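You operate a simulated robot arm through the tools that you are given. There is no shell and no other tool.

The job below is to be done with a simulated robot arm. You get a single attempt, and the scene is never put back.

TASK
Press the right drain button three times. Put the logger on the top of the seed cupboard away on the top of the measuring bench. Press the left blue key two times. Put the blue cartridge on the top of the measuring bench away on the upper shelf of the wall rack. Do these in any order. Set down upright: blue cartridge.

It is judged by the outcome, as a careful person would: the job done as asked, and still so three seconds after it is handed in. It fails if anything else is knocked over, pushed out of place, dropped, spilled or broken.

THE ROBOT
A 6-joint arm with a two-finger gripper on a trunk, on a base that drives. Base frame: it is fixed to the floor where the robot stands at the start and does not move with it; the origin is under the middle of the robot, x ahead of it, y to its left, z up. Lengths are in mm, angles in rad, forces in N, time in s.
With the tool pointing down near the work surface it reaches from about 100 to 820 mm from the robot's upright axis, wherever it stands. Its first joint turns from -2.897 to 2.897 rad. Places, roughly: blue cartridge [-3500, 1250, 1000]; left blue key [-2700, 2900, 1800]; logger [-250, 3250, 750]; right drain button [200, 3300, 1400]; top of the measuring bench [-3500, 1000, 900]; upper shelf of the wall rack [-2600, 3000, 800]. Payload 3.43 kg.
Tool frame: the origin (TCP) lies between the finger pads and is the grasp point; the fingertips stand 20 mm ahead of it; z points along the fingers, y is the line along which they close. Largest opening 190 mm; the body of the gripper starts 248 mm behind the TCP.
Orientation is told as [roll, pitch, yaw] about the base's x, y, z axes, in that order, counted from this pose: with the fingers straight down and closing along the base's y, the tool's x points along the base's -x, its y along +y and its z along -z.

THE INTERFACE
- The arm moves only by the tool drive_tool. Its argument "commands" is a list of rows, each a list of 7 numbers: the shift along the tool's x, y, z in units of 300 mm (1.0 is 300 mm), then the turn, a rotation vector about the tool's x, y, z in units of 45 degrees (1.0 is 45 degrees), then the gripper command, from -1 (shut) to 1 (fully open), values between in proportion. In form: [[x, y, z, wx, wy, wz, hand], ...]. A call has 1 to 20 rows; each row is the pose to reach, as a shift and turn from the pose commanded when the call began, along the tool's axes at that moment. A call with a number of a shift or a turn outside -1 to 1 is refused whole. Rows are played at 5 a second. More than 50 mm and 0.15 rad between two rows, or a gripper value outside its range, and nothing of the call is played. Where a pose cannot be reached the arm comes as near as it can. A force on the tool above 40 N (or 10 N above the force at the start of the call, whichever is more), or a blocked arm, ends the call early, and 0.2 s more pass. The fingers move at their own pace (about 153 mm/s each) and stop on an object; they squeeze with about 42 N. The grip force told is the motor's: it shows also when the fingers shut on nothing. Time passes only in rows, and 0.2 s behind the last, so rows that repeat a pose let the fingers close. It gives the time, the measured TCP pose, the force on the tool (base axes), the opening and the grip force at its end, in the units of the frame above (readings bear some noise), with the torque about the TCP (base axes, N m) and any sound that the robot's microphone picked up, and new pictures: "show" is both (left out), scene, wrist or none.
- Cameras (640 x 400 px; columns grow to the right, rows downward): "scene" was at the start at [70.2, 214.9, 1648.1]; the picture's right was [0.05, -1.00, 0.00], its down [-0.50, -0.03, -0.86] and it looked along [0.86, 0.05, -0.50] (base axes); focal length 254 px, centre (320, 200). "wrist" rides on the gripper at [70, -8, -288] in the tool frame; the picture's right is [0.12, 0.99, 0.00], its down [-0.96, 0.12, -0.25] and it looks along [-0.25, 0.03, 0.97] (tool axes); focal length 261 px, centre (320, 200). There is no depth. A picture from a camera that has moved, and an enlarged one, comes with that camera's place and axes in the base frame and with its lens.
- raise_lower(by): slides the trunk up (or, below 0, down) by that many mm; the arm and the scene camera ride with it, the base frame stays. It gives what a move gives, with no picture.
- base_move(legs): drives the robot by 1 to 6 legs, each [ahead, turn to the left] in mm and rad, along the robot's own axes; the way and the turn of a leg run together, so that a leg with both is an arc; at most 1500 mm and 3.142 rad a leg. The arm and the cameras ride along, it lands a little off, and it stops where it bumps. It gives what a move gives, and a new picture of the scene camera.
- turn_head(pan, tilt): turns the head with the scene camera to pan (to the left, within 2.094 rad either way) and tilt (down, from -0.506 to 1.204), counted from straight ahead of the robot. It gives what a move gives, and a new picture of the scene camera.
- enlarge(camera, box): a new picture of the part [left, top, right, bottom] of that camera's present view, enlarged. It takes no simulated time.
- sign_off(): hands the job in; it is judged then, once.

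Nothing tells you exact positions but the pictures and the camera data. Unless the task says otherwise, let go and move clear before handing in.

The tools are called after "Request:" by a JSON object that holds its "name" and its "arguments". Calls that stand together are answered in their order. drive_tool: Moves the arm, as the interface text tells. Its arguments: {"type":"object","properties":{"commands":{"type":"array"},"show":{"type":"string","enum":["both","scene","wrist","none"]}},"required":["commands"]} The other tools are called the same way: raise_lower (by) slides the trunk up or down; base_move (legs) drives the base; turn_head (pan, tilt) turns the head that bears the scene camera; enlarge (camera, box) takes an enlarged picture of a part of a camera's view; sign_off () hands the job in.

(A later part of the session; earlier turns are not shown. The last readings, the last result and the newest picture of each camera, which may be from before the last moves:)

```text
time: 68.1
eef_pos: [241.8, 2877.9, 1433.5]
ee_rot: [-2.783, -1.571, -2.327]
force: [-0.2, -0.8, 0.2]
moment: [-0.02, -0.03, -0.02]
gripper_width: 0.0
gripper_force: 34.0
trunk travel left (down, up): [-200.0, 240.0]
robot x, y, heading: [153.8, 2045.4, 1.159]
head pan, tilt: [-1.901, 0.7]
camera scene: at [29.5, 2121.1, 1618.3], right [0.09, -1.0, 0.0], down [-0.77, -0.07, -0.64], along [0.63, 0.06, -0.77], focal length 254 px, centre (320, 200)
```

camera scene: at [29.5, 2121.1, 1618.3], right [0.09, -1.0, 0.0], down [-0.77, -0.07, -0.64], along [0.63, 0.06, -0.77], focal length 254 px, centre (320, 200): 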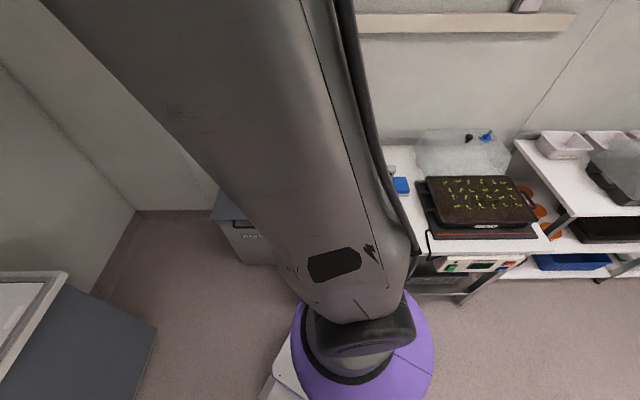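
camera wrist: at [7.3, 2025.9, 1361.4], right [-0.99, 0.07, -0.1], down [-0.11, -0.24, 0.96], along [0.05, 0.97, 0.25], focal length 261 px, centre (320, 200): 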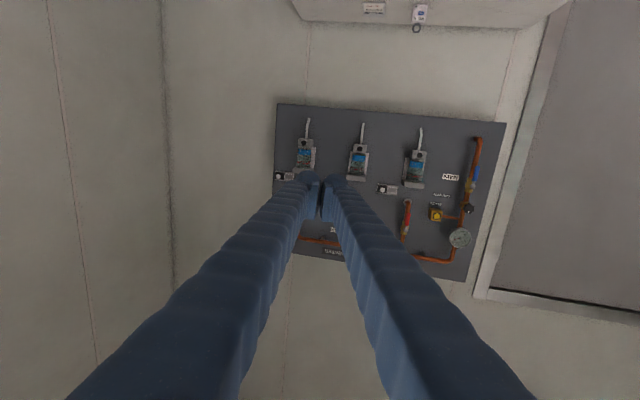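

The head again leans on the upper arm and the base's front-right corner came close to the bench; nothing looks displaced. I'll back off, straighten up, and instead aim the tool about 15° to the right from a safer stand at x≈100.

Request:
{"name": "turn_head", "arguments": {"pan": 0.0, "tilt": 0.2}}

Request:
{"name": "base_move", "arguments": {"legs": [[-200, 0], [0, 0.414]]}}

```text
time: 70.0
eef_pos: [242.1, 2877.9, 1432.6]
ee_rot: [-1.303, -1.57, 2.477]
force: [-0.4, -0.4, 0.1]
moment: [-0.01, -0.01, 0.01]
gripper_width: 0.2
gripper_force: 33.7
trunk travel left (down, up): [-200.0, 240.0]
robot x, y, heading: [152.6, 2049.3, 1.158]
head pan, tilt: [0.0, 0.201]
camera scene: at [-4.9, 2197.5, 1678.9], right [0.89, -0.45, 0.0], down [-0.09, -0.17, -0.98], along [0.44, 0.88, -0.19], focal length 254 px, centre (320, 200)
```

scene: 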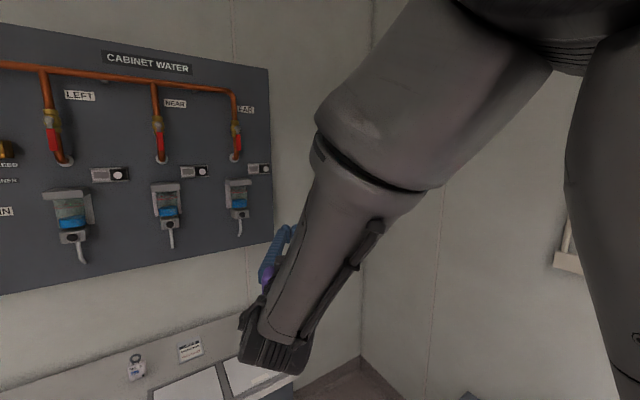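

```text
time: 73.7
eef_pos: [-178.9, 2663.9, 1431.9]
ee_rot: [-1.406, -1.571, 2.993]
force: [0.1, 0.0, -1.0]
moment: [0.0, 0.02, 0.03]
gripper_width: 0.0
gripper_force: 34.2
trunk travel left (down, up): [-200.0, 240.0]
robot x, y, heading: [95.6, 1866.0, 1.565]
head pan, tilt: [0.0, 0.201]
camera scene: at [-115.3, 1942.0, 1680.3], right [1.0, -0.03, 0.0], down [0.0, -0.18, -0.98], along [0.03, 0.98, -0.18], focal length 254 px, centre (320, 200)
```

scene: 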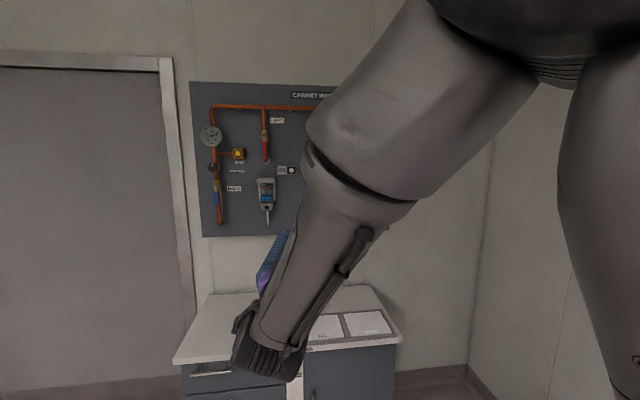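

Straightened at (96, 1866). Now I'll drive forward 450 mm along x≈95 and check the wrist view.

Request:
{"name": "base_move", "arguments": {"legs": [[450, 0]]}}

Request:
{"name": "drive_tool", "arguments": {"commands": [[0, 0, 0, 0, 0, 0, -1]], "show": "both"}}

```text
time: 77.3
eef_pos: [-172.8, 3126.6, 1433.5]
ee_rot: [-2.055, -1.571, -2.644]
force: [-0.2, -0.1, 0.5]
moment: [0.04, -0.02, 0.0]
gripper_width: 0.0
gripper_force: 33.9
trunk travel left (down, up): [-200.0, 240.0]
robot x, y, heading: [95.8, 2332.6, 1.563]
head pan, tilt: [0.0, 0.201]
camera scene: at [-111.3, 2404.8, 1680.1], right [1.0, -0.03, 0.0], down [-0.01, -0.18, -0.98], along [0.03, 0.98, -0.18], focal length 254 px, centre (320, 200)
```

scene: 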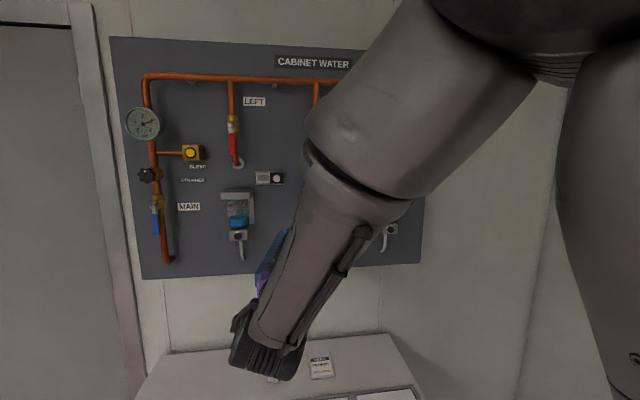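

```text
time: 77.7
eef_pos: [-174.2, 3125.4, 1433.4]
ee_rot: [-1.708, -1.57, -2.991]
force: [0.2, 1.2, 0.6]
moment: [-0.02, 0.0, -0.03]
gripper_width: 0.1
gripper_force: 34.5
trunk travel left (down, up): [-200.0, 240.0]
robot x, y, heading: [93.7, 2326.8, 1.561]
head pan, tilt: [0.0, 0.201]
camera scene: at [-111.2, 2404.4, 1680.1], right [1.0, -0.03, 0.0], down [-0.01, -0.18, -0.98], along [0.03, 0.98, -0.18], focal length 254 px, centre (320, 200)
camera wrist: at [-161.3, 2840.7, 1362.0], right [-0.99, -0.01, -0.12], down [-0.11, -0.25, 0.96], along [-0.04, 0.97, 0.25], focal length 261 px, centre (320, 200)
```

scene: 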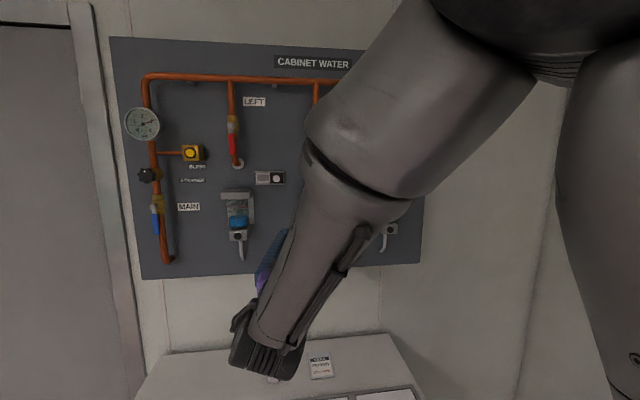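
wrist: 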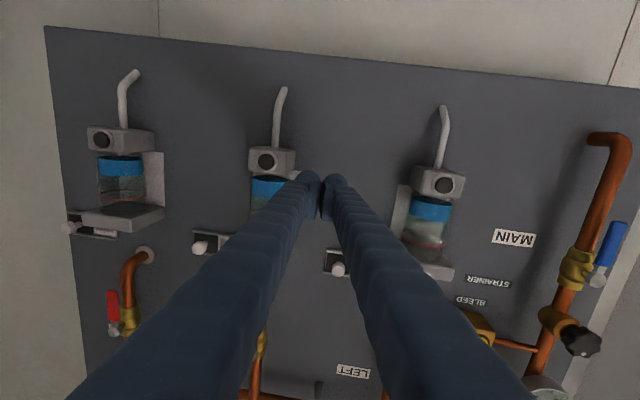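

The wrist camera confirms the right drain button at about [161, 3250, 1415], on a block that stands proud of the bowl. I'll slide the tool right in front of it while yawing 15° to the right.

Request:
{"name": "drive_tool", "arguments": {"commands": [[0.007, -0.119, -0.02, 0.042, 0, 0, -1], [0.015, -0.2375, -0.03, 0.083, 0, 0, -1], [0.022, -0.356, -0.04, 0.125, 0, 0, -1], [0.03, -0.475, -0.05, 0.167, 0, 0, -1], [0.037, -0.594, -0.05, 0.208, 0, 0, -1], [0.045, -0.7125, -0.05, 0.25, 0, 0, -1], [0.052, -0.831, -0.05, 0.292, 0, 0, -1], [0.06, -0.95, -0.05, 0.333, 0, 0, -1]], "show": "both"}}

```text
time: 79.5
eef_pos: [112.7, 3114.7, 1415.6]
ee_rot: [-2.908, -1.57, -2.056]
force: [0.5, -0.3, -0.2]
moment: [0.02, 0.02, 0.03]
gripper_width: 0.0
gripper_force: 34.2
trunk travel left (down, up): [-200.0, 240.0]
robot x, y, heading: [97.6, 2328.6, 1.564]
head pan, tilt: [0.0, 0.201]
camera scene: at [-113.4, 2404.8, 1678.4], right [1.0, -0.01, 0.0], down [0.0, -0.2, -0.98], along [0.01, 0.98, -0.2], focal length 254 px, centre (320, 200)
camera wrist: at [49.4, 2836.7, 1344.4], right [-0.96, 0.25, -0.12], down [-0.17, -0.21, 0.96], along [0.21, 0.95, 0.25], focal length 261 px, centre (320, 200)
```

scene: 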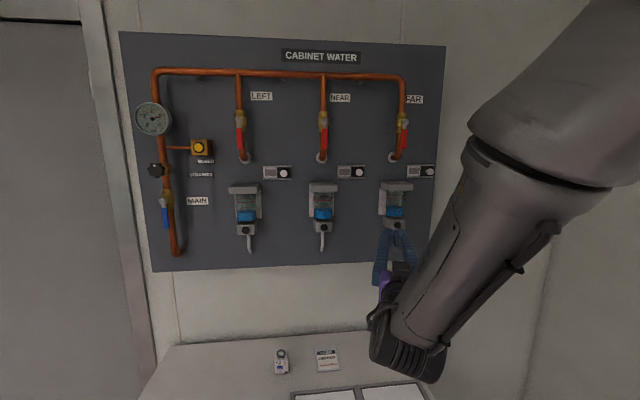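
wrist: 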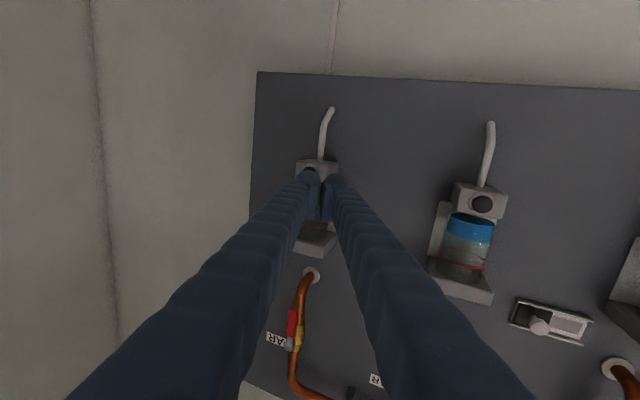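

The tool is in front of the right fixture. I'll enlarge both views to refine the button's centre relative to the tool line.

Request:
{"name": "enlarge", "arguments": {"camera": "scene", "box": [340, 170, 452, 240]}}

Request:
{"name": "enlarge", "arguments": {"camera": "wrist", "box": [256, 130, 384, 210]}}

```text
5.71 times, centred on (396, 205) of scene
camera zoom: at [-113.4, 2404.8, 1678.4], right [1.0, -0.01, 0.0], down [0.0, -0.2, -0.98], along [0.01, 0.98, -0.2], focal length 1450 px, centre (-114, 171)
```

zoom: 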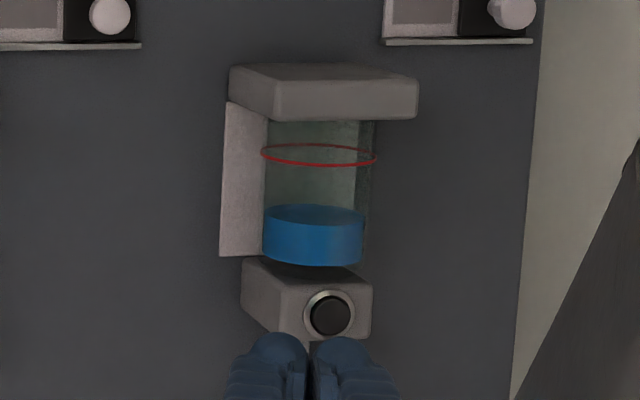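

```text
5.00 times, centred on (320, 170) of wrist
camera zoom: at [49.4, 2836.7, 1344.4], right [-0.96, 0.25, -0.12], down [-0.17, -0.21, 0.96], along [0.21, 0.95, 0.25], focal length 1303 px, centre (320, 350)
```

zoom: 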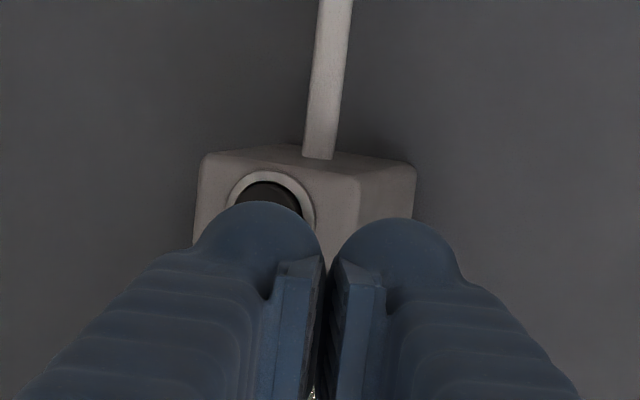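

Refined estimate: button cap centre at about [162, 3247, 1417]. I'll shift the tool about 20 mm to the right (so the leading left finger meets the cap) and close in to ~25 mm away.

Request:
{"name": "drive_tool", "arguments": {"commands": [[0, -0.03, 0.06, 0, 0, 0, -1], [0, -0.068, 0.12, 0, 0, 0, -1], [-0.003, -0.068, 0.2, 0, 0, 0, -1], [-0.003, -0.068, 0.27, 0, 0, 0, -1], [-0.003, -0.068, 0.29, 0, 0, 0, -1]], "show": "both"}}

Request:
{"name": "enlarge", "arguments": {"camera": "scene", "box": [340, 170, 452, 240]}}

Request:
{"name": "enlarge", "arguments": {"camera": "wrist", "box": [256, 130, 384, 210]}}

```text
time: 80.7
eef_pos: [153.3, 3195.1, 1421.0]
ee_rot: [-3.012, -1.57, -1.949]
force: [0.1, 0.5, -0.7]
moment: [-0.04, -0.03, 0.03]
gripper_width: 0.0
gripper_force: 34.8
trunk travel left (down, up): [-200.0, 240.0]
robot x, y, heading: [99.2, 2326.2, 1.559]
head pan, tilt: [0.0, 0.201]
camera scene: at [-113.4, 2404.6, 1678.4], right [1.0, -0.01, 0.0], down [0.0, -0.2, -0.98], along [0.01, 0.98, -0.2], focal length 254 px, centre (320, 200)
camera wrist: at [90.4, 2916.0, 1348.7], right [-0.96, 0.24, -0.12], down [-0.17, -0.21, 0.96], along [0.21, 0.95, 0.25], focal length 261 px, centre (320, 200)
```

scene: 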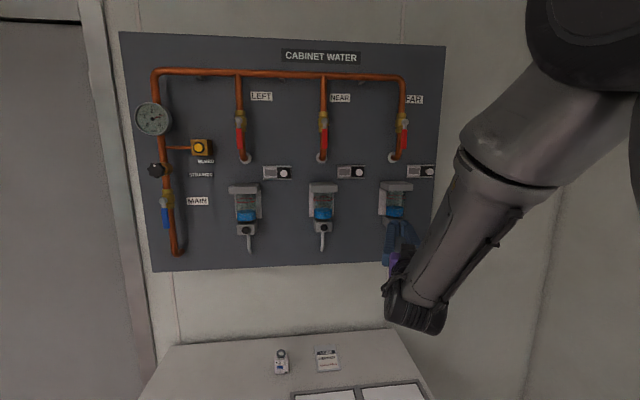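
wrist: 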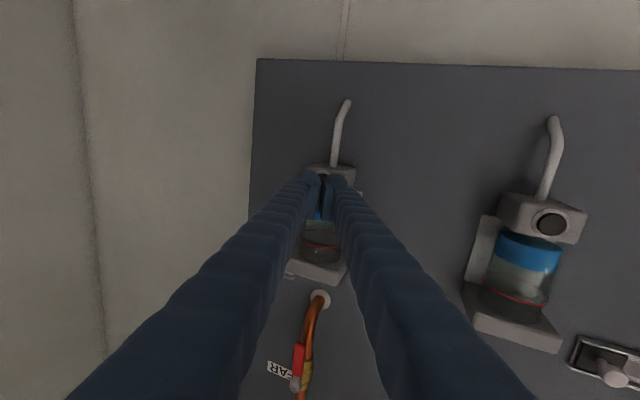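

```text
5.71 times, centred on (396, 205) of scene
camera zoom: at [-113.4, 2404.6, 1678.4], right [1.0, -0.01, 0.0], down [0.0, -0.2, -0.98], along [0.01, 0.98, -0.2], focal length 1450 px, centre (-114, 171)
```

zoom: 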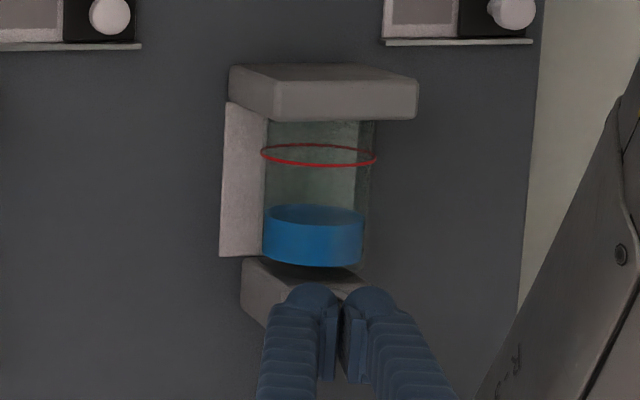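

```text
5.00 times, centred on (320, 170) of wrist
camera zoom: at [90.4, 2916.0, 1348.7], right [-0.96, 0.24, -0.12], down [-0.17, -0.21, 0.96], along [0.21, 0.95, 0.25], focal length 1303 px, centre (320, 350)
```

zoom: 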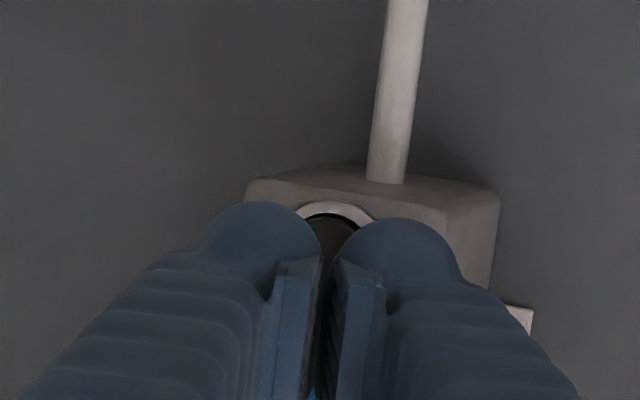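

Gap is about 33 mm and the button sits between the two fingertips. I'll lower 4 mm and creep forward, watching the force.

Request:
{"name": "drive_tool", "arguments": {"commands": [[0.014, 0, 0.04, 0, 0, 0, -1], [0.014, 0, 0.07, 0, 0, 0, -1], [0.014, 0, 0.085, 0, 0, 0, -1], [0.014, 0, 0.095, 0, 0, 0, -1], [0.014, 0, 0.1, 0, 0, 0, -1], [0.014, 0, 0.105, 0, 0, 0, -1]], "show": "both"}}

```text
time: 82.1
eef_pos: [161.0, 3225.5, 1412.3]
ee_rot: [-2.278, -1.57, -2.684]
force: [0.0, 0.4, 0.4]
moment: [0.0, 0.0, 0.01]
gripper_width: 0.2
gripper_force: 34.6
trunk travel left (down, up): [-200.0, 240.0]
robot x, y, heading: [96.1, 2329.8, 1.562]
head pan, tilt: [0.0, 0.201]
camera scene: at [-113.5, 2404.9, 1678.4], right [1.0, -0.01, 0.0], down [0.0, -0.2, -0.98], along [0.01, 0.98, -0.2], focal length 254 px, centre (320, 200)
camera wrist: at [98.3, 2945.9, 1341.8], right [-0.96, 0.24, -0.12], down [-0.17, -0.21, 0.96], along [0.21, 0.95, 0.25], focal length 261 px, centre (320, 200)
```

scene: 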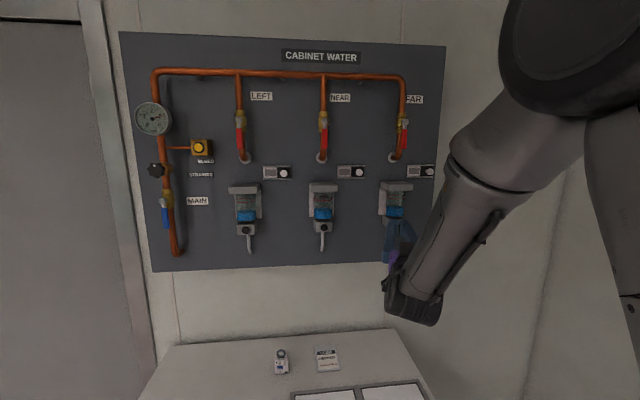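
wrist: 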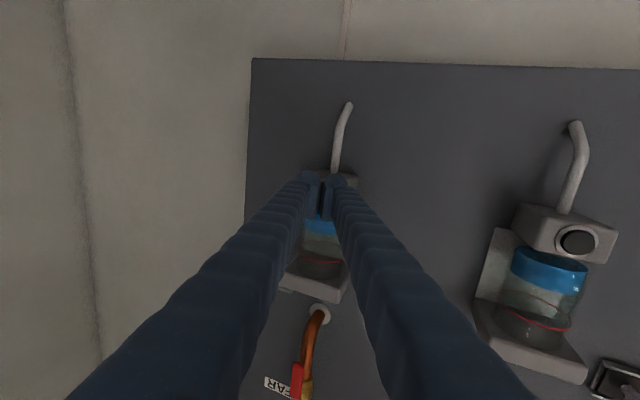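

No contact yet; tips are about at the cap plane. Zooming before the next creep.

Request:
{"name": "enlarge", "arguments": {"camera": "scene", "box": [364, 190, 428, 230]}}

Request:
{"name": "enlarge", "arguments": {"camera": "wrist", "box": [272, 140, 368, 200]}}

```text
10.00 times, centred on (396, 210) of scene
camera zoom: at [-113.5, 2404.9, 1678.4], right [1.0, -0.01, 0.0], down [0.0, -0.2, -0.98], along [0.01, 0.98, -0.2], focal length 2537 px, centre (-440, 100)
```

zoom: 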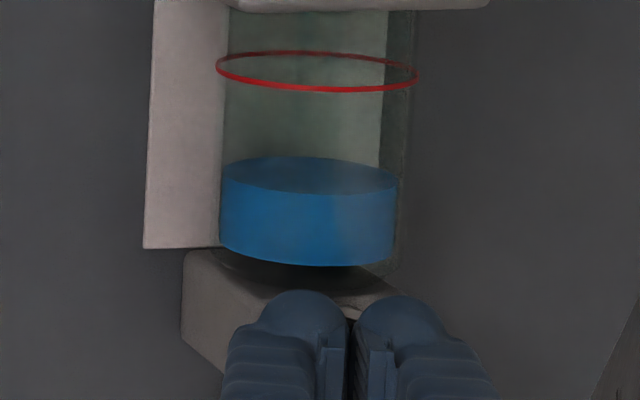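

```text
6.67 times, centred on (320, 170) of wrist
camera zoom: at [98.3, 2945.9, 1341.8], right [-0.96, 0.24, -0.12], down [-0.17, -0.21, 0.96], along [0.21, 0.95, 0.25], focal length 1738 px, centre (320, 400)
```

zoom: 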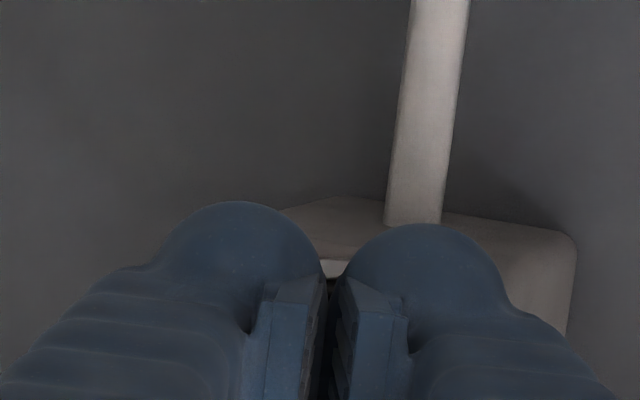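

Continuing the creep in small steps.

Request:
{"name": "drive_tool", "arguments": {"commands": [[-0.01, 0, 0.008, 0, 0, 0, -1], [-0.01, 0, 0.016, 0, 0, 0, -1], [-0.01, 0, 0.02, 0, 0, 0, -1]], "show": "none"}}

Request:
{"name": "drive_tool", "arguments": {"commands": [[0, 0, 0.007, 0, 0, 0, -1], [0, 0, 0.014, 0, 0, 0, -1]], "show": "none"}}

```text
time: 82.9
eef_pos: [162.9, 3231.9, 1416.3]
ee_rot: [-2.665, -1.571, -2.297]
force: [-0.7, -1.6, 0.1]
moment: [0.02, 0.0, 0.04]
gripper_width: 0.0
gripper_force: 34.6
trunk travel left (down, up): [-200.0, 240.0]
robot x, y, heading: [95.3, 2329.1, 1.561]
head pan, tilt: [0.0, 0.201]
heard: click
```

```text
time: 83.5
eef_pos: [162.7, 3234.6, 1416.4]
ee_rot: [-2.603, -1.57, -2.359]
force: [-2.0, -8.2, 0.5]
moment: [-0.01, 0.0, 0.12]
gripper_width: 0.0
gripper_force: 34.6
trunk travel left (down, up): [-200.0, 240.0]
robot x, y, heading: [96.0, 2329.2, 1.564]
head pan, tilt: [0.0, 0.201]
```

A click was heard and the cap bottomed with ~8 N: press one. I'll back off 20 mm fully and check for a release sound, then press again.

Request:
{"name": "drive_tool", "arguments": {"commands": [[0, 0, -0.03, 0, 0, 0, -1], [0, 0, -0.06, 0, 0, 0, -1], [0, 0, -0.06, 0, 0, 0, -1]], "show": "scene"}}

Request:
{"name": "enlarge", "arguments": {"camera": "scene", "box": [340, 150, 452, 220]}}

```text
time: 84.3
eef_pos: [159.5, 3219.3, 1417.4]
ee_rot: [3.06, -1.571, -1.739]
force: [0.1, 0.6, -0.1]
moment: [0.02, 0.02, -0.02]
gripper_width: 0.0
gripper_force: 34.0
trunk travel left (down, up): [-200.0, 240.0]
robot x, y, heading: [95.9, 2332.8, 1.557]
head pan, tilt: [0.0, 0.201]
camera scene: at [-113.4, 2404.9, 1678.4], right [1.0, -0.01, 0.0], down [0.0, -0.2, -0.98], along [0.01, 0.98, -0.2], focal length 254 px, centre (320, 200)
```

scene: 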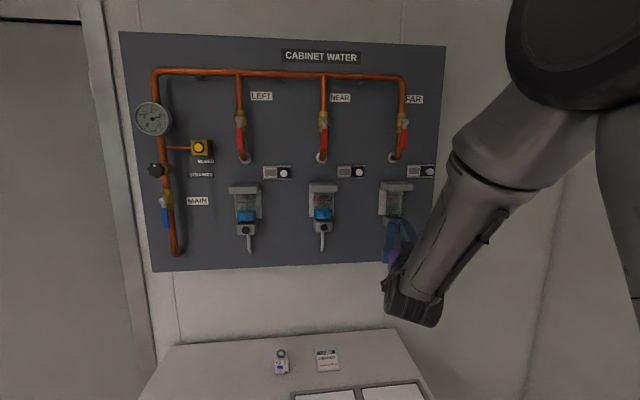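

```text
5.71 times, centred on (396, 185) of scene
camera zoom: at [-113.4, 2404.9, 1678.4], right [1.0, -0.01, 0.0], down [0.0, -0.2, -0.98], along [0.01, 0.98, -0.2], focal length 1450 px, centre (-114, 286)
```

zoom: 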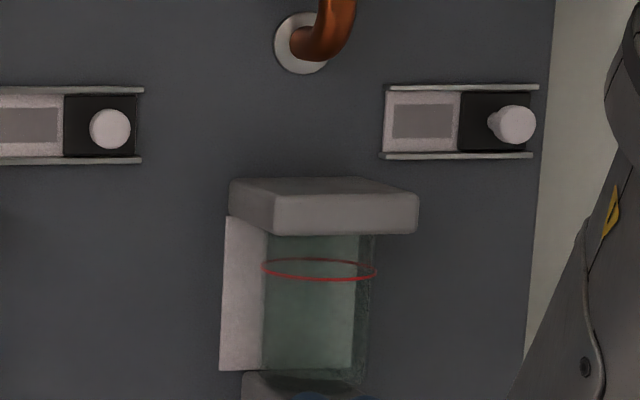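

The water level in the right bowl dropped, so the press worked. Now press two, then release, then press three, then release.

Request:
{"name": "drive_tool", "arguments": {"commands": [[0, 0, 0.025, 0, 0, 0, -1], [0, 0, 0.038, 0, 0, 0, -1], [0, 0, 0.048, 0, 0, 0, -1], [0, 0, 0.056, 0, 0, 0, -1], [0, 0, 0.056, 0, 0, 0, -1]], "show": "none"}}

Request:
{"name": "drive_tool", "arguments": {"commands": [[0, 0, -0.03, 0, 0, 0, -1], [0, 0, -0.06, 0, 0, 0, -1], [0, 0, -0.06, 0, 0, 0, -1], [0, 0, -0.06, 0, 0, 0, -1]], "show": "none"}}

```text
time: 85.5
eef_pos: [163.5, 3232.3, 1416.7]
ee_rot: [-2.3, -1.571, -2.659]
force: [-2.0, -6.6, -0.5]
moment: [-0.03, -0.03, 0.08]
gripper_width: 0.0
gripper_force: 34.2
trunk travel left (down, up): [-200.0, 240.0]
robot x, y, heading: [99.8, 2332.1, 1.559]
head pan, tilt: [0.0, 0.201]
heard: click
```

```text
time: 86.5
eef_pos: [159.1, 3216.9, 1416.1]
ee_rot: [-2.884, -1.572, -2.079]
force: [0.0, -0.1, 0.4]
moment: [-0.02, 0.01, 0.02]
gripper_width: 0.0
gripper_force: 34.6
trunk travel left (down, up): [-200.0, 240.0]
robot x, y, heading: [94.4, 2331.1, 1.562]
head pan, tilt: [0.0, 0.201]
```

Second click heard and released. Now the third press with the same stroke.

Request:
{"name": "drive_tool", "arguments": {"commands": [[0, 0, 0.027, 0, 0, 0, -1], [0, 0, 0.04, 0, 0, 0, -1], [0, 0, 0.05, 0, 0, 0, -1], [0, 0, 0.059, 0, 0, 0, -1], [0, 0, 0.059, 0, 0, 0, -1]], "show": "none"}}

Request:
{"name": "drive_tool", "arguments": {"commands": [[0, 0, -0.04, 0, 0, 0, -1], [0, 0, -0.1, 0, 0, 0, -1], [0, 0, -0.2, 0, 0, 0, -1], [0, 0, -0.3, 0, 0, 0, -1]], "show": "scene"}}

```text
time: 87.7
eef_pos: [160.7, 3233.2, 1415.3]
ee_rot: [-3.068, -1.57, -1.896]
force: [-0.2, -3.6, 2.3]
moment: [0.01, 0.0, 0.03]
gripper_width: 0.2
gripper_force: 34.4
trunk travel left (down, up): [-200.0, 240.0]
robot x, y, heading: [94.0, 2328.3, 1.556]
head pan, tilt: [0.0, 0.201]
heard: click
```

```text
time: 88.7
eef_pos: [140.8, 3146.2, 1417.2]
ee_rot: [3.098, -1.572, -1.777]
force: [1.0, 0.3, 0.4]
moment: [-0.02, 0.02, 0.01]
gripper_width: 0.0
gripper_force: 34.2
trunk travel left (down, up): [-200.0, 240.0]
robot x, y, heading: [96.7, 2329.1, 1.566]
head pan, tilt: [0.0, 0.201]
camera scene: at [-113.6, 2404.0, 1678.5], right [1.0, -0.01, 0.0], down [0.0, -0.2, -0.98], along [0.01, 0.98, -0.2], focal length 254 px, centre (320, 200)
```

scene: 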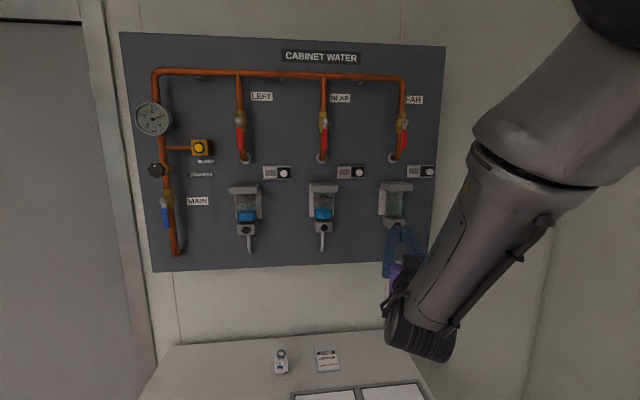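

Three clicks with releases: the drain button part is done. Next the logger: I'll fold the tool back to pointing downward while pulling it away from the panel.

Request:
{"name": "drive_tool", "arguments": {"commands": [[0.02, 0, -0.12, 0, 0, 0, -1], [0.05, 0, -0.25, 0, 0.1, 0, -1], [0.1, 0, -0.35, 0, 0.25, 0, -1], [0.15, 0, -0.45, 0, 0.4, 0, -1], [0.22, 0, -0.5, 0, 0.55, 0, -1], [0.28, 0, -0.5, 0, 0.7, 0, -1], [0.34, 0, -0.5, 0, 0.85, 0, -1], [0.4, 0, -0.5, 0, 1, 0, -1]], "show": "scene"}}

```text
time: 90.5
eef_pos: [104.4, 2999.7, 1296.5]
ee_rot: [-0.003, -0.787, 1.328]
force: [-0.9, -0.3, -0.9]
moment: [0.11, -0.09, -0.07]
gripper_width: 0.1
gripper_force: 34.2
out of reach, approached as far as the arm can: row 2, 3
trunk travel left (down, up): [-200.0, 240.0]
robot x, y, heading: [93.0, 2328.7, 1.565]
head pan, tilt: [0.0, 0.201]
camera scene: at [-113.6, 2405.3, 1678.3], right [1.0, -0.01, 0.0], down [0.0, -0.2, -0.98], along [0.01, 0.98, -0.2], focal length 254 px, centre (320, 200)
```

scene: 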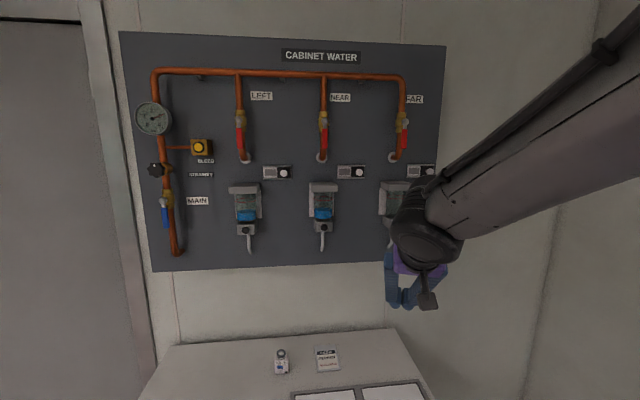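

Request:
{"name": "drive_tool", "arguments": {"commands": [[0.08, 0.007, 0.008, 0, 0.143, 0, -0.6], [0.159, 0.014, 0.016, 0, 0.286, 0, -0.2], [0.239, 0.021, 0.024, 0, 0.429, 0, 0.2], [0.318, 0.028, 0.031, 0, 0.571, 0, 0.6], [0.398, 0.035, 0.039, 0, 0.714, 0, 0.6], [0.477, 0.042, 0.047, 0, 0.857, 0, 0.6], [0.557, 0.049, 0.055, 0, 1, 0, 0.6]], "show": "scene"}}

```text
time: 92.1
eef_pos: [62.9, 2902.5, 1164.5]
ee_rot: [-0.001, 0.003, 1.323]
force: [0.2, 0.0, 0.3]
moment: [-0.04, 0.04, 0.03]
gripper_width: 151.8
gripper_force: 0.1
trunk travel left (down, up): [-200.0, 240.0]
robot x, y, heading: [95.3, 2328.2, 1.563]
head pan, tilt: [0.0, 0.201]
camera scene: at [-113.6, 2406.0, 1678.3], right [1.0, -0.01, 0.0], down [0.0, -0.2, -0.98], along [0.01, 0.98, -0.2], focal length 254 px, centre (320, 200)
```

scene: 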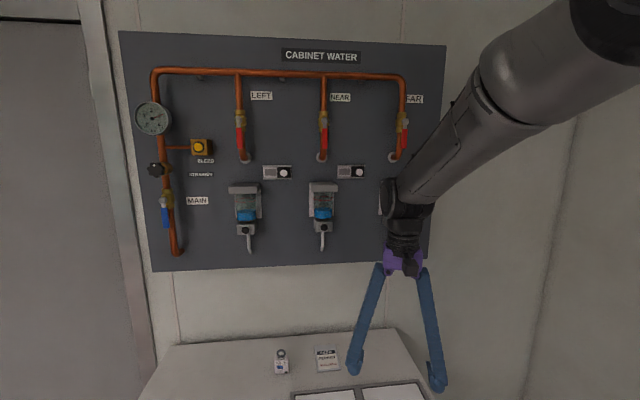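

Tool points down now. I'll turn left, advance and turn back so the logger comes within reach.

Request:
{"name": "base_move", "arguments": {"legs": [[0, 0.7], [240, 0], [0, -0.62]]}}

```text
time: 99.7
eef_pos: [-131.3, 3086.2, 1164.6]
ee_rot: [0.0, 0.0, 1.39]
force: [0.0, -1.1, -0.8]
moment: [-0.01, -0.02, -0.02]
gripper_width: 151.7
gripper_force: 0.1
trunk travel left (down, up): [-200.0, 240.0]
robot x, y, heading: [-66.5, 2516.2, 1.627]
head pan, tilt: [0.0, 0.201]
camera scene: at [-282.8, 2577.1, 1678.4], right [1.0, 0.06, 0.0], down [0.01, -0.2, -0.98], along [-0.06, 0.98, -0.2], focal length 254 px, centre (320, 200)
```

scene: 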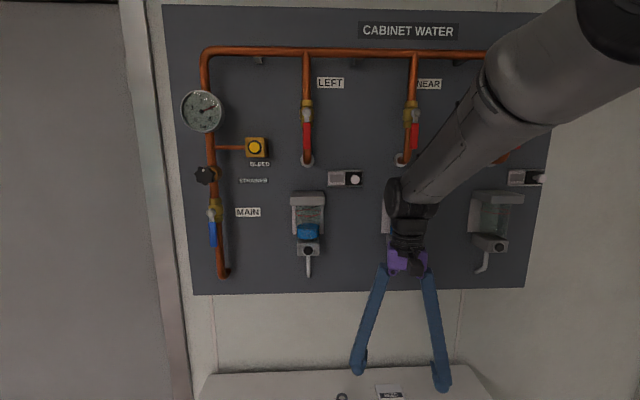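

Now at (-66, 2516). I'll tilt the head down and check the wrist view for the logger.

Request:
{"name": "turn_head", "arguments": {"pan": 0.0, "tilt": 0.75}}

Request:
{"name": "drive_tool", "arguments": {"commands": [[0, 0, 0, 0, 0, 0, 0.6]], "show": "both"}}

```text
time: 100.7
eef_pos: [-131.3, 3084.9, 1166.2]
ee_rot: [0.001, -0.002, 1.39]
force: [0.2, -0.6, 0.5]
moment: [0.05, -0.02, 0.02]
gripper_width: 152.0
gripper_force: 0.1
trunk travel left (down, up): [-200.0, 240.0]
robot x, y, heading: [-65.2, 2514.6, 1.628]
head pan, tilt: [0.0, 0.75]
camera scene: at [-282.5, 2566.7, 1628.8], right [1.0, 0.06, 0.0], down [0.04, -0.68, -0.73], along [-0.04, 0.73, -0.68], focal length 254 px, centre (320, 200)
```

scene: 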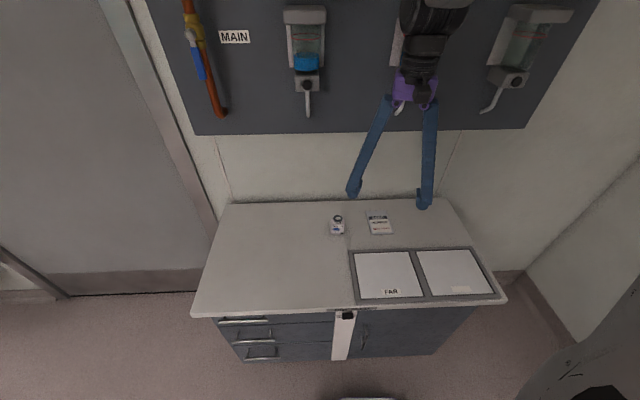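

```text
time: 101.1
eef_pos: [-129.5, 3086.0, 1166.5]
ee_rot: [0.0, 0.0, 1.389]
force: [0.1, -0.3, 0.1]
moment: [0.02, 0.05, -0.02]
gripper_width: 152.2
gripper_force: 0.0
trunk travel left (down, up): [-200.0, 240.0]
robot x, y, heading: [-64.1, 2518.6, 1.633]
head pan, tilt: [0.0, 0.75]
camera scene: at [-282.1, 2566.7, 1628.8], right [1.0, 0.06, 0.0], down [0.04, -0.68, -0.73], along [-0.04, 0.73, -0.68], focal length 254 px, centre (320, 200)
camera wrist: at [-134.8, 3016.9, 1453.0], right [-1.0, 0.06, 0.0], down [0.06, 0.97, 0.25], along [0.02, 0.25, -0.97], focal length 261 px, centre (320, 200)
```

scene: 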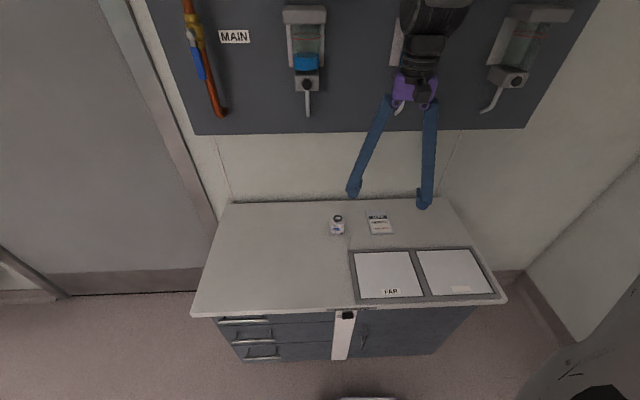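
wrist: 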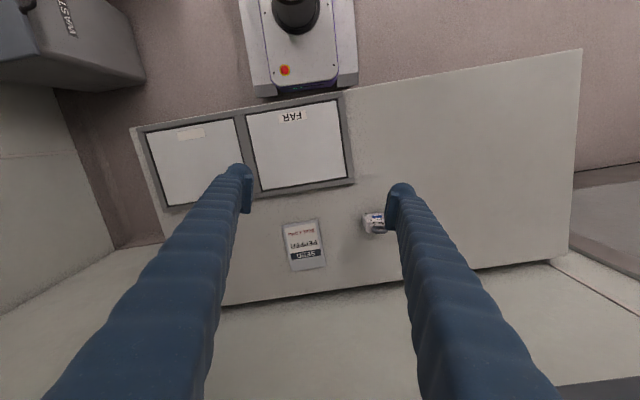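

The logger lies just beyond the tool's left side (-x). Enlarging for its exact place and orientation.

Request:
{"name": "enlarge", "arguments": {"camera": "scene", "box": [296, 195, 392, 255]}}

Request:
{"name": "enlarge", "arguments": {"camera": "wrist", "box": [320, 185, 432, 255]}}

```text
6.67 times, centred on (344, 225) of scene
camera zoom: at [-282.1, 2566.7, 1628.8], right [1.0, 0.06, 0.0], down [0.04, -0.68, -0.73], along [-0.04, 0.73, -0.68], focal length 1692 px, centre (160, 33)
```

zoom: 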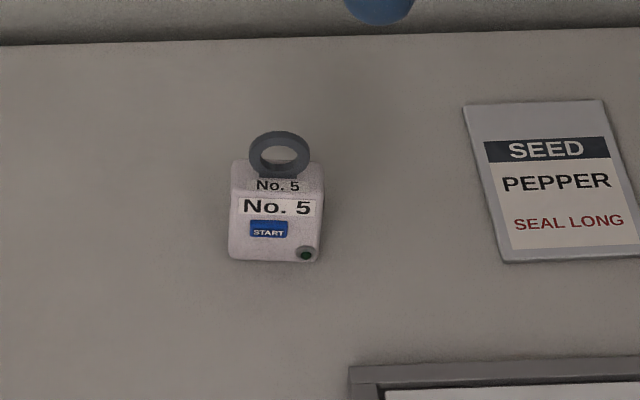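

```text
5.71 times, centred on (376, 220) of wrist
camera zoom: at [-134.8, 3016.9, 1453.0], right [-1.0, 0.06, 0.0], down [0.06, 0.97, 0.25], along [0.02, 0.25, -0.97], focal length 1489 px, centre (0, 86)
```

zoom: 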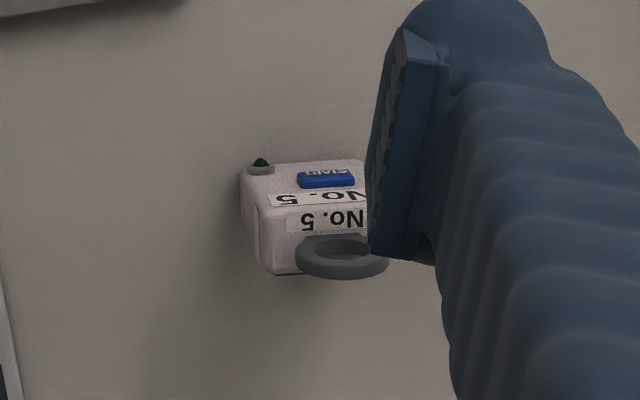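

The logger is about 53 mm wide, 30 deep, 57 tall plus ring, centred near [-249, 3231], faces aligned with the base axes. I'll move above it with fingers closing along x and ~90 mm open.

Request:
{"name": "drive_tool", "arguments": {"commands": [[-0.058, 0.068, 0.079, 0, 0, -0.033, 0.2], [-0.115, 0.137, 0.158, 0, 0, -0.066, 0], [-0.173, 0.205, 0.237, 0, 0, -0.099, -0.05], [-0.23, 0.274, 0.316, 0, 0, -0.131, -0.05], [-0.288, 0.342, 0.395, 0, 0, -0.164, -0.05], [-0.345, 0.411, 0.474, 0, 0, -0.197, -0.05], [-0.403, 0.479, 0.553, 0, 0, -0.23, -0.05], [-0.403, 0.479, 0.553, 0, 0, -0.23, -0.05]], "show": "both"}}

Request:
{"name": "enlarge", "arguments": {"camera": "wrist", "box": [256, 140, 384, 220]}}

Request:
{"name": "enlarge", "arguments": {"camera": "scene", "box": [272, 170, 400, 250]}}

```text
time: 102.9
eef_pos: [-248.7, 3231.3, 999.8]
ee_rot: [0.0, -0.001, 1.571]
force: [-0.5, -0.6, 0.1]
moment: [-0.01, -0.08, -0.02]
gripper_width: 90.5
gripper_force: 0.1
trunk travel left (down, up): [-200.0, 240.0]
robot x, y, heading: [-66.4, 2518.8, 1.631]
head pan, tilt: [0.0, 0.75]
camera scene: at [-282.7, 2566.7, 1628.8], right [1.0, 0.06, 0.0], down [0.04, -0.68, -0.73], along [-0.04, 0.73, -0.68], focal length 254 px, centre (320, 200)
camera wrist: at [-240.0, 3162.8, 1285.9], right [-0.99, -0.12, 0.0], down [-0.12, 0.96, 0.25], along [-0.03, 0.25, -0.97], focal length 261 px, centre (320, 200)
```

scene: 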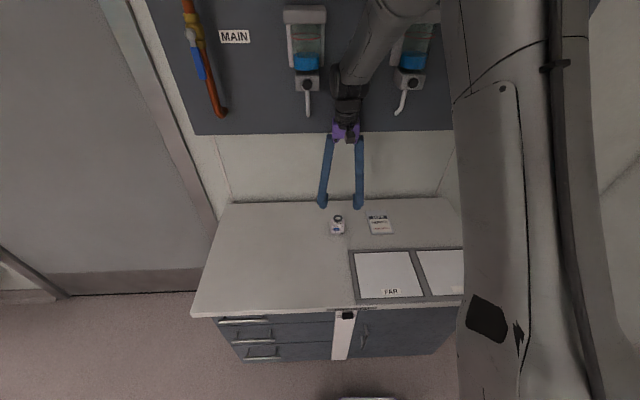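
wrist: 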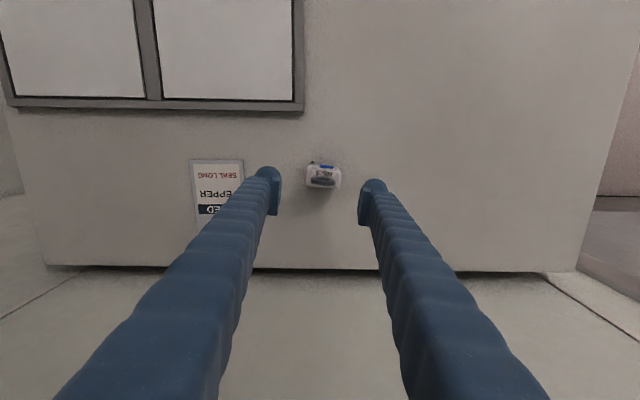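

```text
5.00 times, centred on (320, 180) of wrist
camera zoom: at [-240.0, 3162.8, 1285.9], right [-0.99, -0.12, 0.0], down [-0.12, 0.96, 0.25], along [-0.03, 0.25, -0.97], focal length 1303 px, centre (320, 300)
```

zoom: 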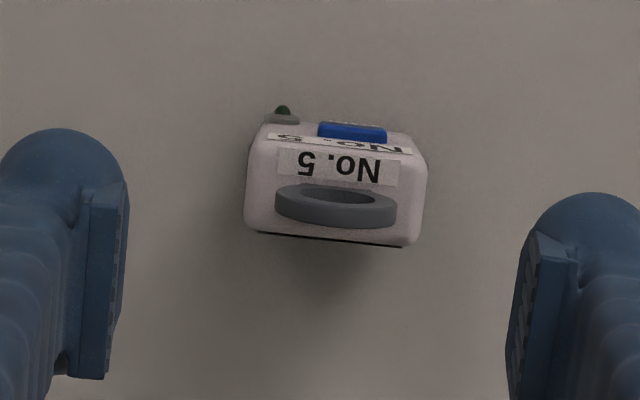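

```text
5.00 times, centred on (336, 210) of scene
camera zoom: at [-282.7, 2566.7, 1628.8], right [1.0, 0.06, 0.0], down [0.04, -0.68, -0.73], along [-0.04, 0.73, -0.68], focal length 1269 px, centre (240, 150)
```

zoom: 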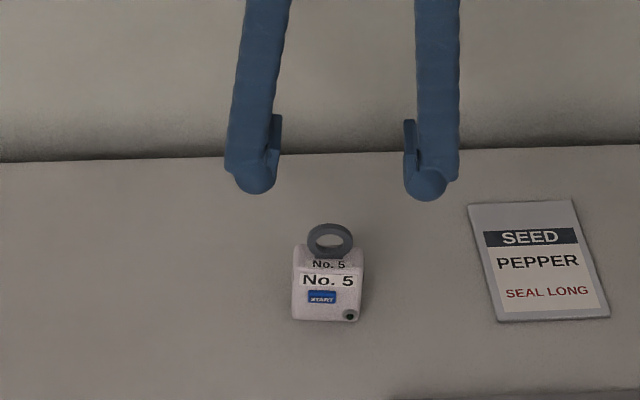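

Alignment looks right (logger centre about 3 mm toward -x). I'll descend to z≈875 and close.

Request:
{"name": "drive_tool", "arguments": {"commands": [[0, 0.01, 0.14, 0, 0, 0, -0.05], [0, 0.01, 0.28, 0, 0, 0, -0.05], [0, 0.01, 0.37, 0, 0, 0, -0.05], [0, 0.01, 0.415, 0, 0, 0, -0.05], [0, 0.01, 0.415, 0, 0, 0, -0.05]], "show": "both"}}

Request:
{"name": "enlarge", "arguments": {"camera": "scene", "box": [288, 185, 384, 245]}}

```text
time: 104.1
eef_pos: [-254.1, 3232.5, 874.1]
ee_rot: [0.001, 0.0, 1.572]
force: [0.8, 0.6, 0.8]
moment: [-0.01, -0.01, 0.02]
gripper_width: 90.0
gripper_force: 0.0
trunk travel left (down, up): [-200.0, 240.0]
robot x, y, heading: [-69.9, 2517.6, 1.632]
head pan, tilt: [0.0, 0.75]
camera scene: at [-282.4, 2567.1, 1628.8], right [1.0, 0.06, 0.0], down [0.04, -0.68, -0.73], along [-0.04, 0.73, -0.68], focal length 254 px, centre (320, 200)
camera wrist: at [-245.1, 3163.8, 1160.0], right [-0.99, -0.12, 0.0], down [-0.12, 0.96, 0.25], along [-0.03, 0.25, -0.97], focal length 261 px, centre (320, 200)
```

scene: 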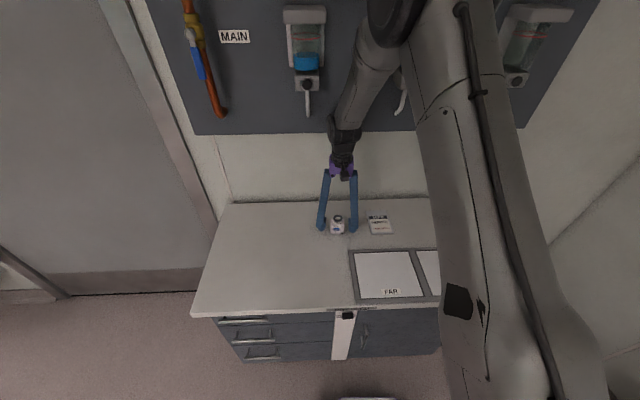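
wrist: 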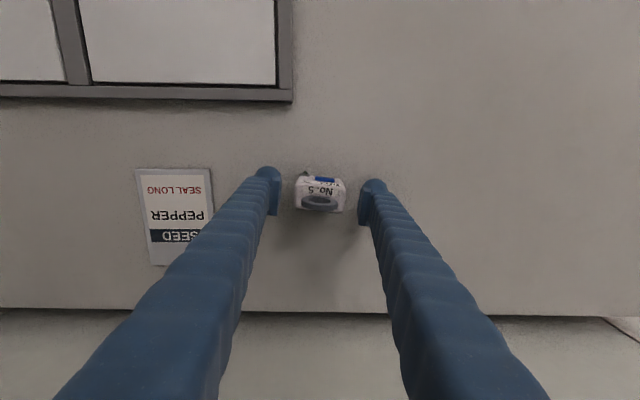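

```text
6.67 times, centred on (336, 215) of scene
camera zoom: at [-282.4, 2567.1, 1628.8], right [1.0, 0.06, 0.0], down [0.04, -0.68, -0.73], along [-0.04, 0.73, -0.68], focal length 1692 px, centre (213, 100)
```

zoom: 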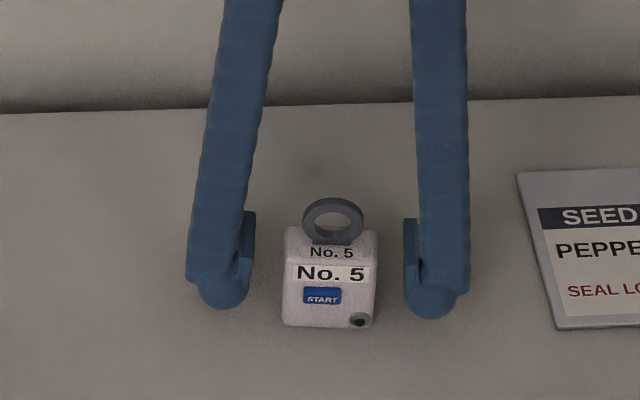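

The fingers straddle the logger well. Closing now.

Request:
{"name": "drive_tool", "arguments": {"commands": [[0, 0, 0, 0, 0, 0, -0.3], [0, 0, 0, 0, 0, 0, -0.6], [0, 0, 0, 0, 0, 0, -1], [0, 0, 0, 0, 0, 0, -1], [0, 0, 0, 0, 0, 0, -1]], "show": "wrist"}}

Request:
{"name": "enlarge", "arguments": {"camera": "scene", "box": [288, 185, 384, 245]}}

```text
time: 105.3
eef_pos: [-252.7, 3232.5, 874.4]
ee_rot: [0.0, -0.001, 1.572]
force: [0.1, 0.9, 0.7]
moment: [0.0, 0.01, 0.0]
gripper_width: 53.2
gripper_force: 41.9
trunk travel left (down, up): [-200.0, 240.0]
robot x, y, heading: [-69.8, 2513.3, 1.627]
head pan, tilt: [0.0, 0.75]
camera wrist: at [-245.0, 3163.9, 1160.1], right [-0.99, -0.12, 0.0], down [-0.12, 0.96, 0.25], along [-0.03, 0.25, -0.97], focal length 261 px, centre (320, 200)
```

wrist: 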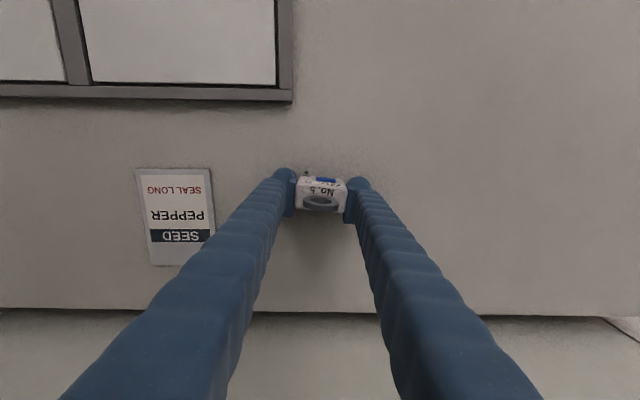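

```text
6.67 times, centred on (336, 215) of scene
camera zoom: at [-282.3, 2567.3, 1628.7], right [1.0, 0.06, 0.0], down [0.04, -0.68, -0.73], along [-0.04, 0.73, -0.68], focal length 1692 px, centre (213, 100)
```

zoom: 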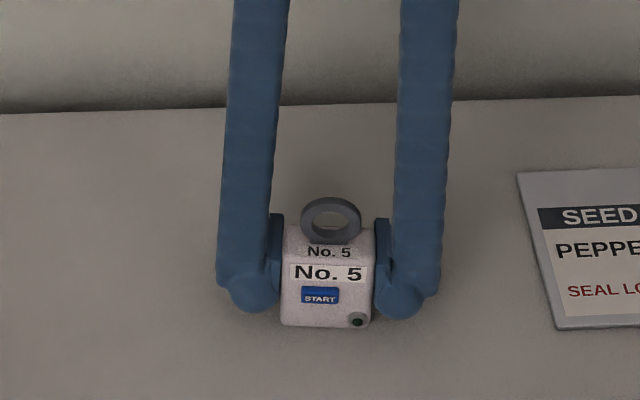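

Firm grip at 53 mm. The wrist is close under the panel fixtures, so I'll lift only slightly first, then pull straight back toward the robot, then lift further.

Request:
{"name": "drive_tool", "arguments": {"commands": [[0, 0, -0.05, 0, 0, 0, -1], [0, 0, -0.12, 0, 0, 0, -1], [0.1, 0, -0.2, 0, 0, 0, -1], [0.24, 0, -0.25, 0, 0, 0, -1], [0.38, 0, -0.3, 0, 0, 0, -1], [0.52, 0, -0.36, 0, 0, 0, -1], [0.63, 0, -0.45, 0, 0, 0, -1], [0.65, 0, -0.6, 0, 0, 0, -1], [0.65, 0, -0.75, 0, 0, 0, -1], [0.65, 0, -0.85, 0, 0, 0, -1]], "show": "both"}}

```text
time: 107.5
eef_pos: [-251.3, 3034.0, 1128.9]
ee_rot: [-0.001, 0.0, 1.57]
force: [-0.4, -0.5, -1.4]
moment: [0.01, -0.03, -0.02]
gripper_width: 52.9
gripper_force: 41.9
trunk travel left (down, up): [-200.0, 240.0]
robot x, y, heading: [-67.9, 2514.2, 1.629]
head pan, tilt: [0.0, 0.75]
camera scene: at [-282.2, 2566.3, 1628.8], right [1.0, 0.06, 0.0], down [0.04, -0.68, -0.73], along [-0.04, 0.73, -0.68], focal length 254 px, centre (320, 200)
camera wrist: at [-243.2, 2965.9, 1415.5], right [-0.99, -0.12, 0.0], down [-0.12, 0.96, 0.25], along [-0.03, 0.25, -0.97], focal length 261 px, centre (320, 200)
```

scene: 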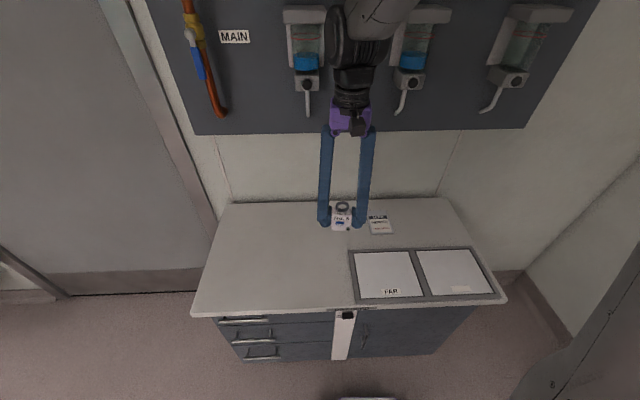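
wrist: 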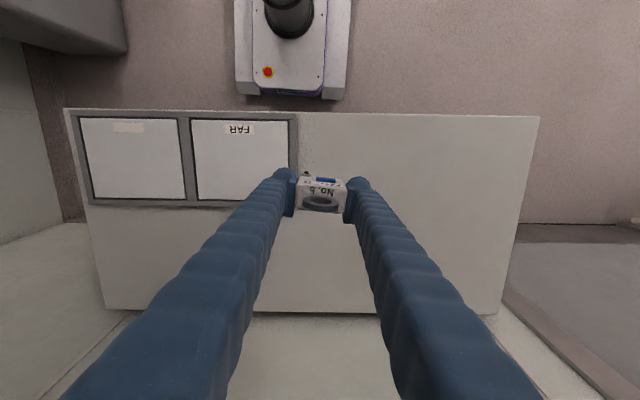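

The logger is held securely at z≈1129. I'll back away from the cupboard, turn left to face the measuring bench, and look.

Request:
{"name": "base_move", "arguments": {"legs": [[-800, 0], [0, 1.5]]}}

Request:
{"name": "turn_head", "arguments": {"pan": 0.0, "tilt": 0.3}}

```text
time: 118.3
eef_pos: [-574.7, 1618.2, 1131.2]
ee_rot: [0.003, 0.001, 2.994]
force: [-0.2, 3.4, -0.8]
moment: [-0.48, -0.12, 0.02]
gripper_width: 52.8
gripper_force: 41.5
trunk travel left (down, up): [-200.0, 240.0]
robot x, y, heading: [-23.7, 1796.7, 3.088]
head pan, tilt: [0.0, 0.75]
stopped in leg 2: the robot was blocked; the commanded pose is now the measured one
camera scene: at [-101.6, 1595.7, 1629.2], right [0.05, 1.0, 0.0], down [0.68, -0.04, -0.73], along [-0.73, 0.04, -0.68], focal length 254 px, centre (320, 200)
```

scene: 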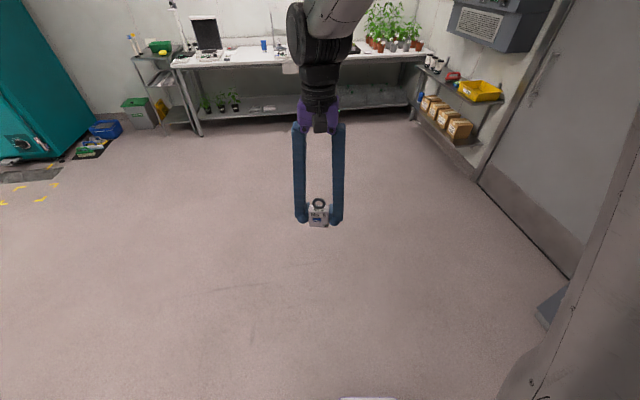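

```text
time: 119.2
eef_pos: [-572.5, 1615.1, 1130.3]
ee_rot: [0.001, -0.003, 2.993]
force: [0.5, -0.9, 0.1]
moment: [-0.01, 0.05, 0.0]
gripper_width: 52.8
gripper_force: 41.6
trunk travel left (down, up): [-200.0, 240.0]
robot x, y, heading: [-26.1, 1799.8, 3.086]
head pan, tilt: [0.0, 0.3]
camera scene: at [-109.9, 1592.0, 1669.1], right [0.05, 1.0, 0.0], down [0.3, -0.02, -0.95], along [-0.95, 0.05, -0.3], focal length 254 px, centre (320, 200)
```

scene: 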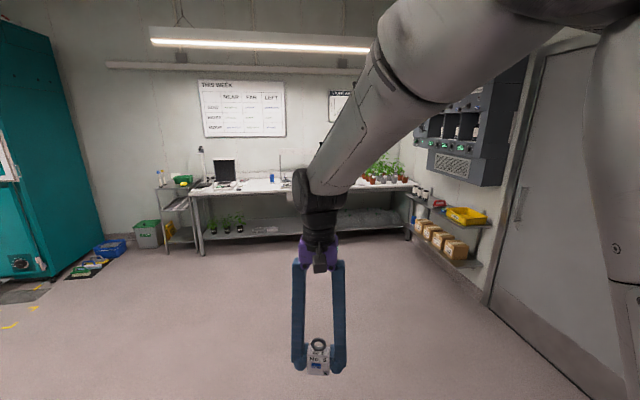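

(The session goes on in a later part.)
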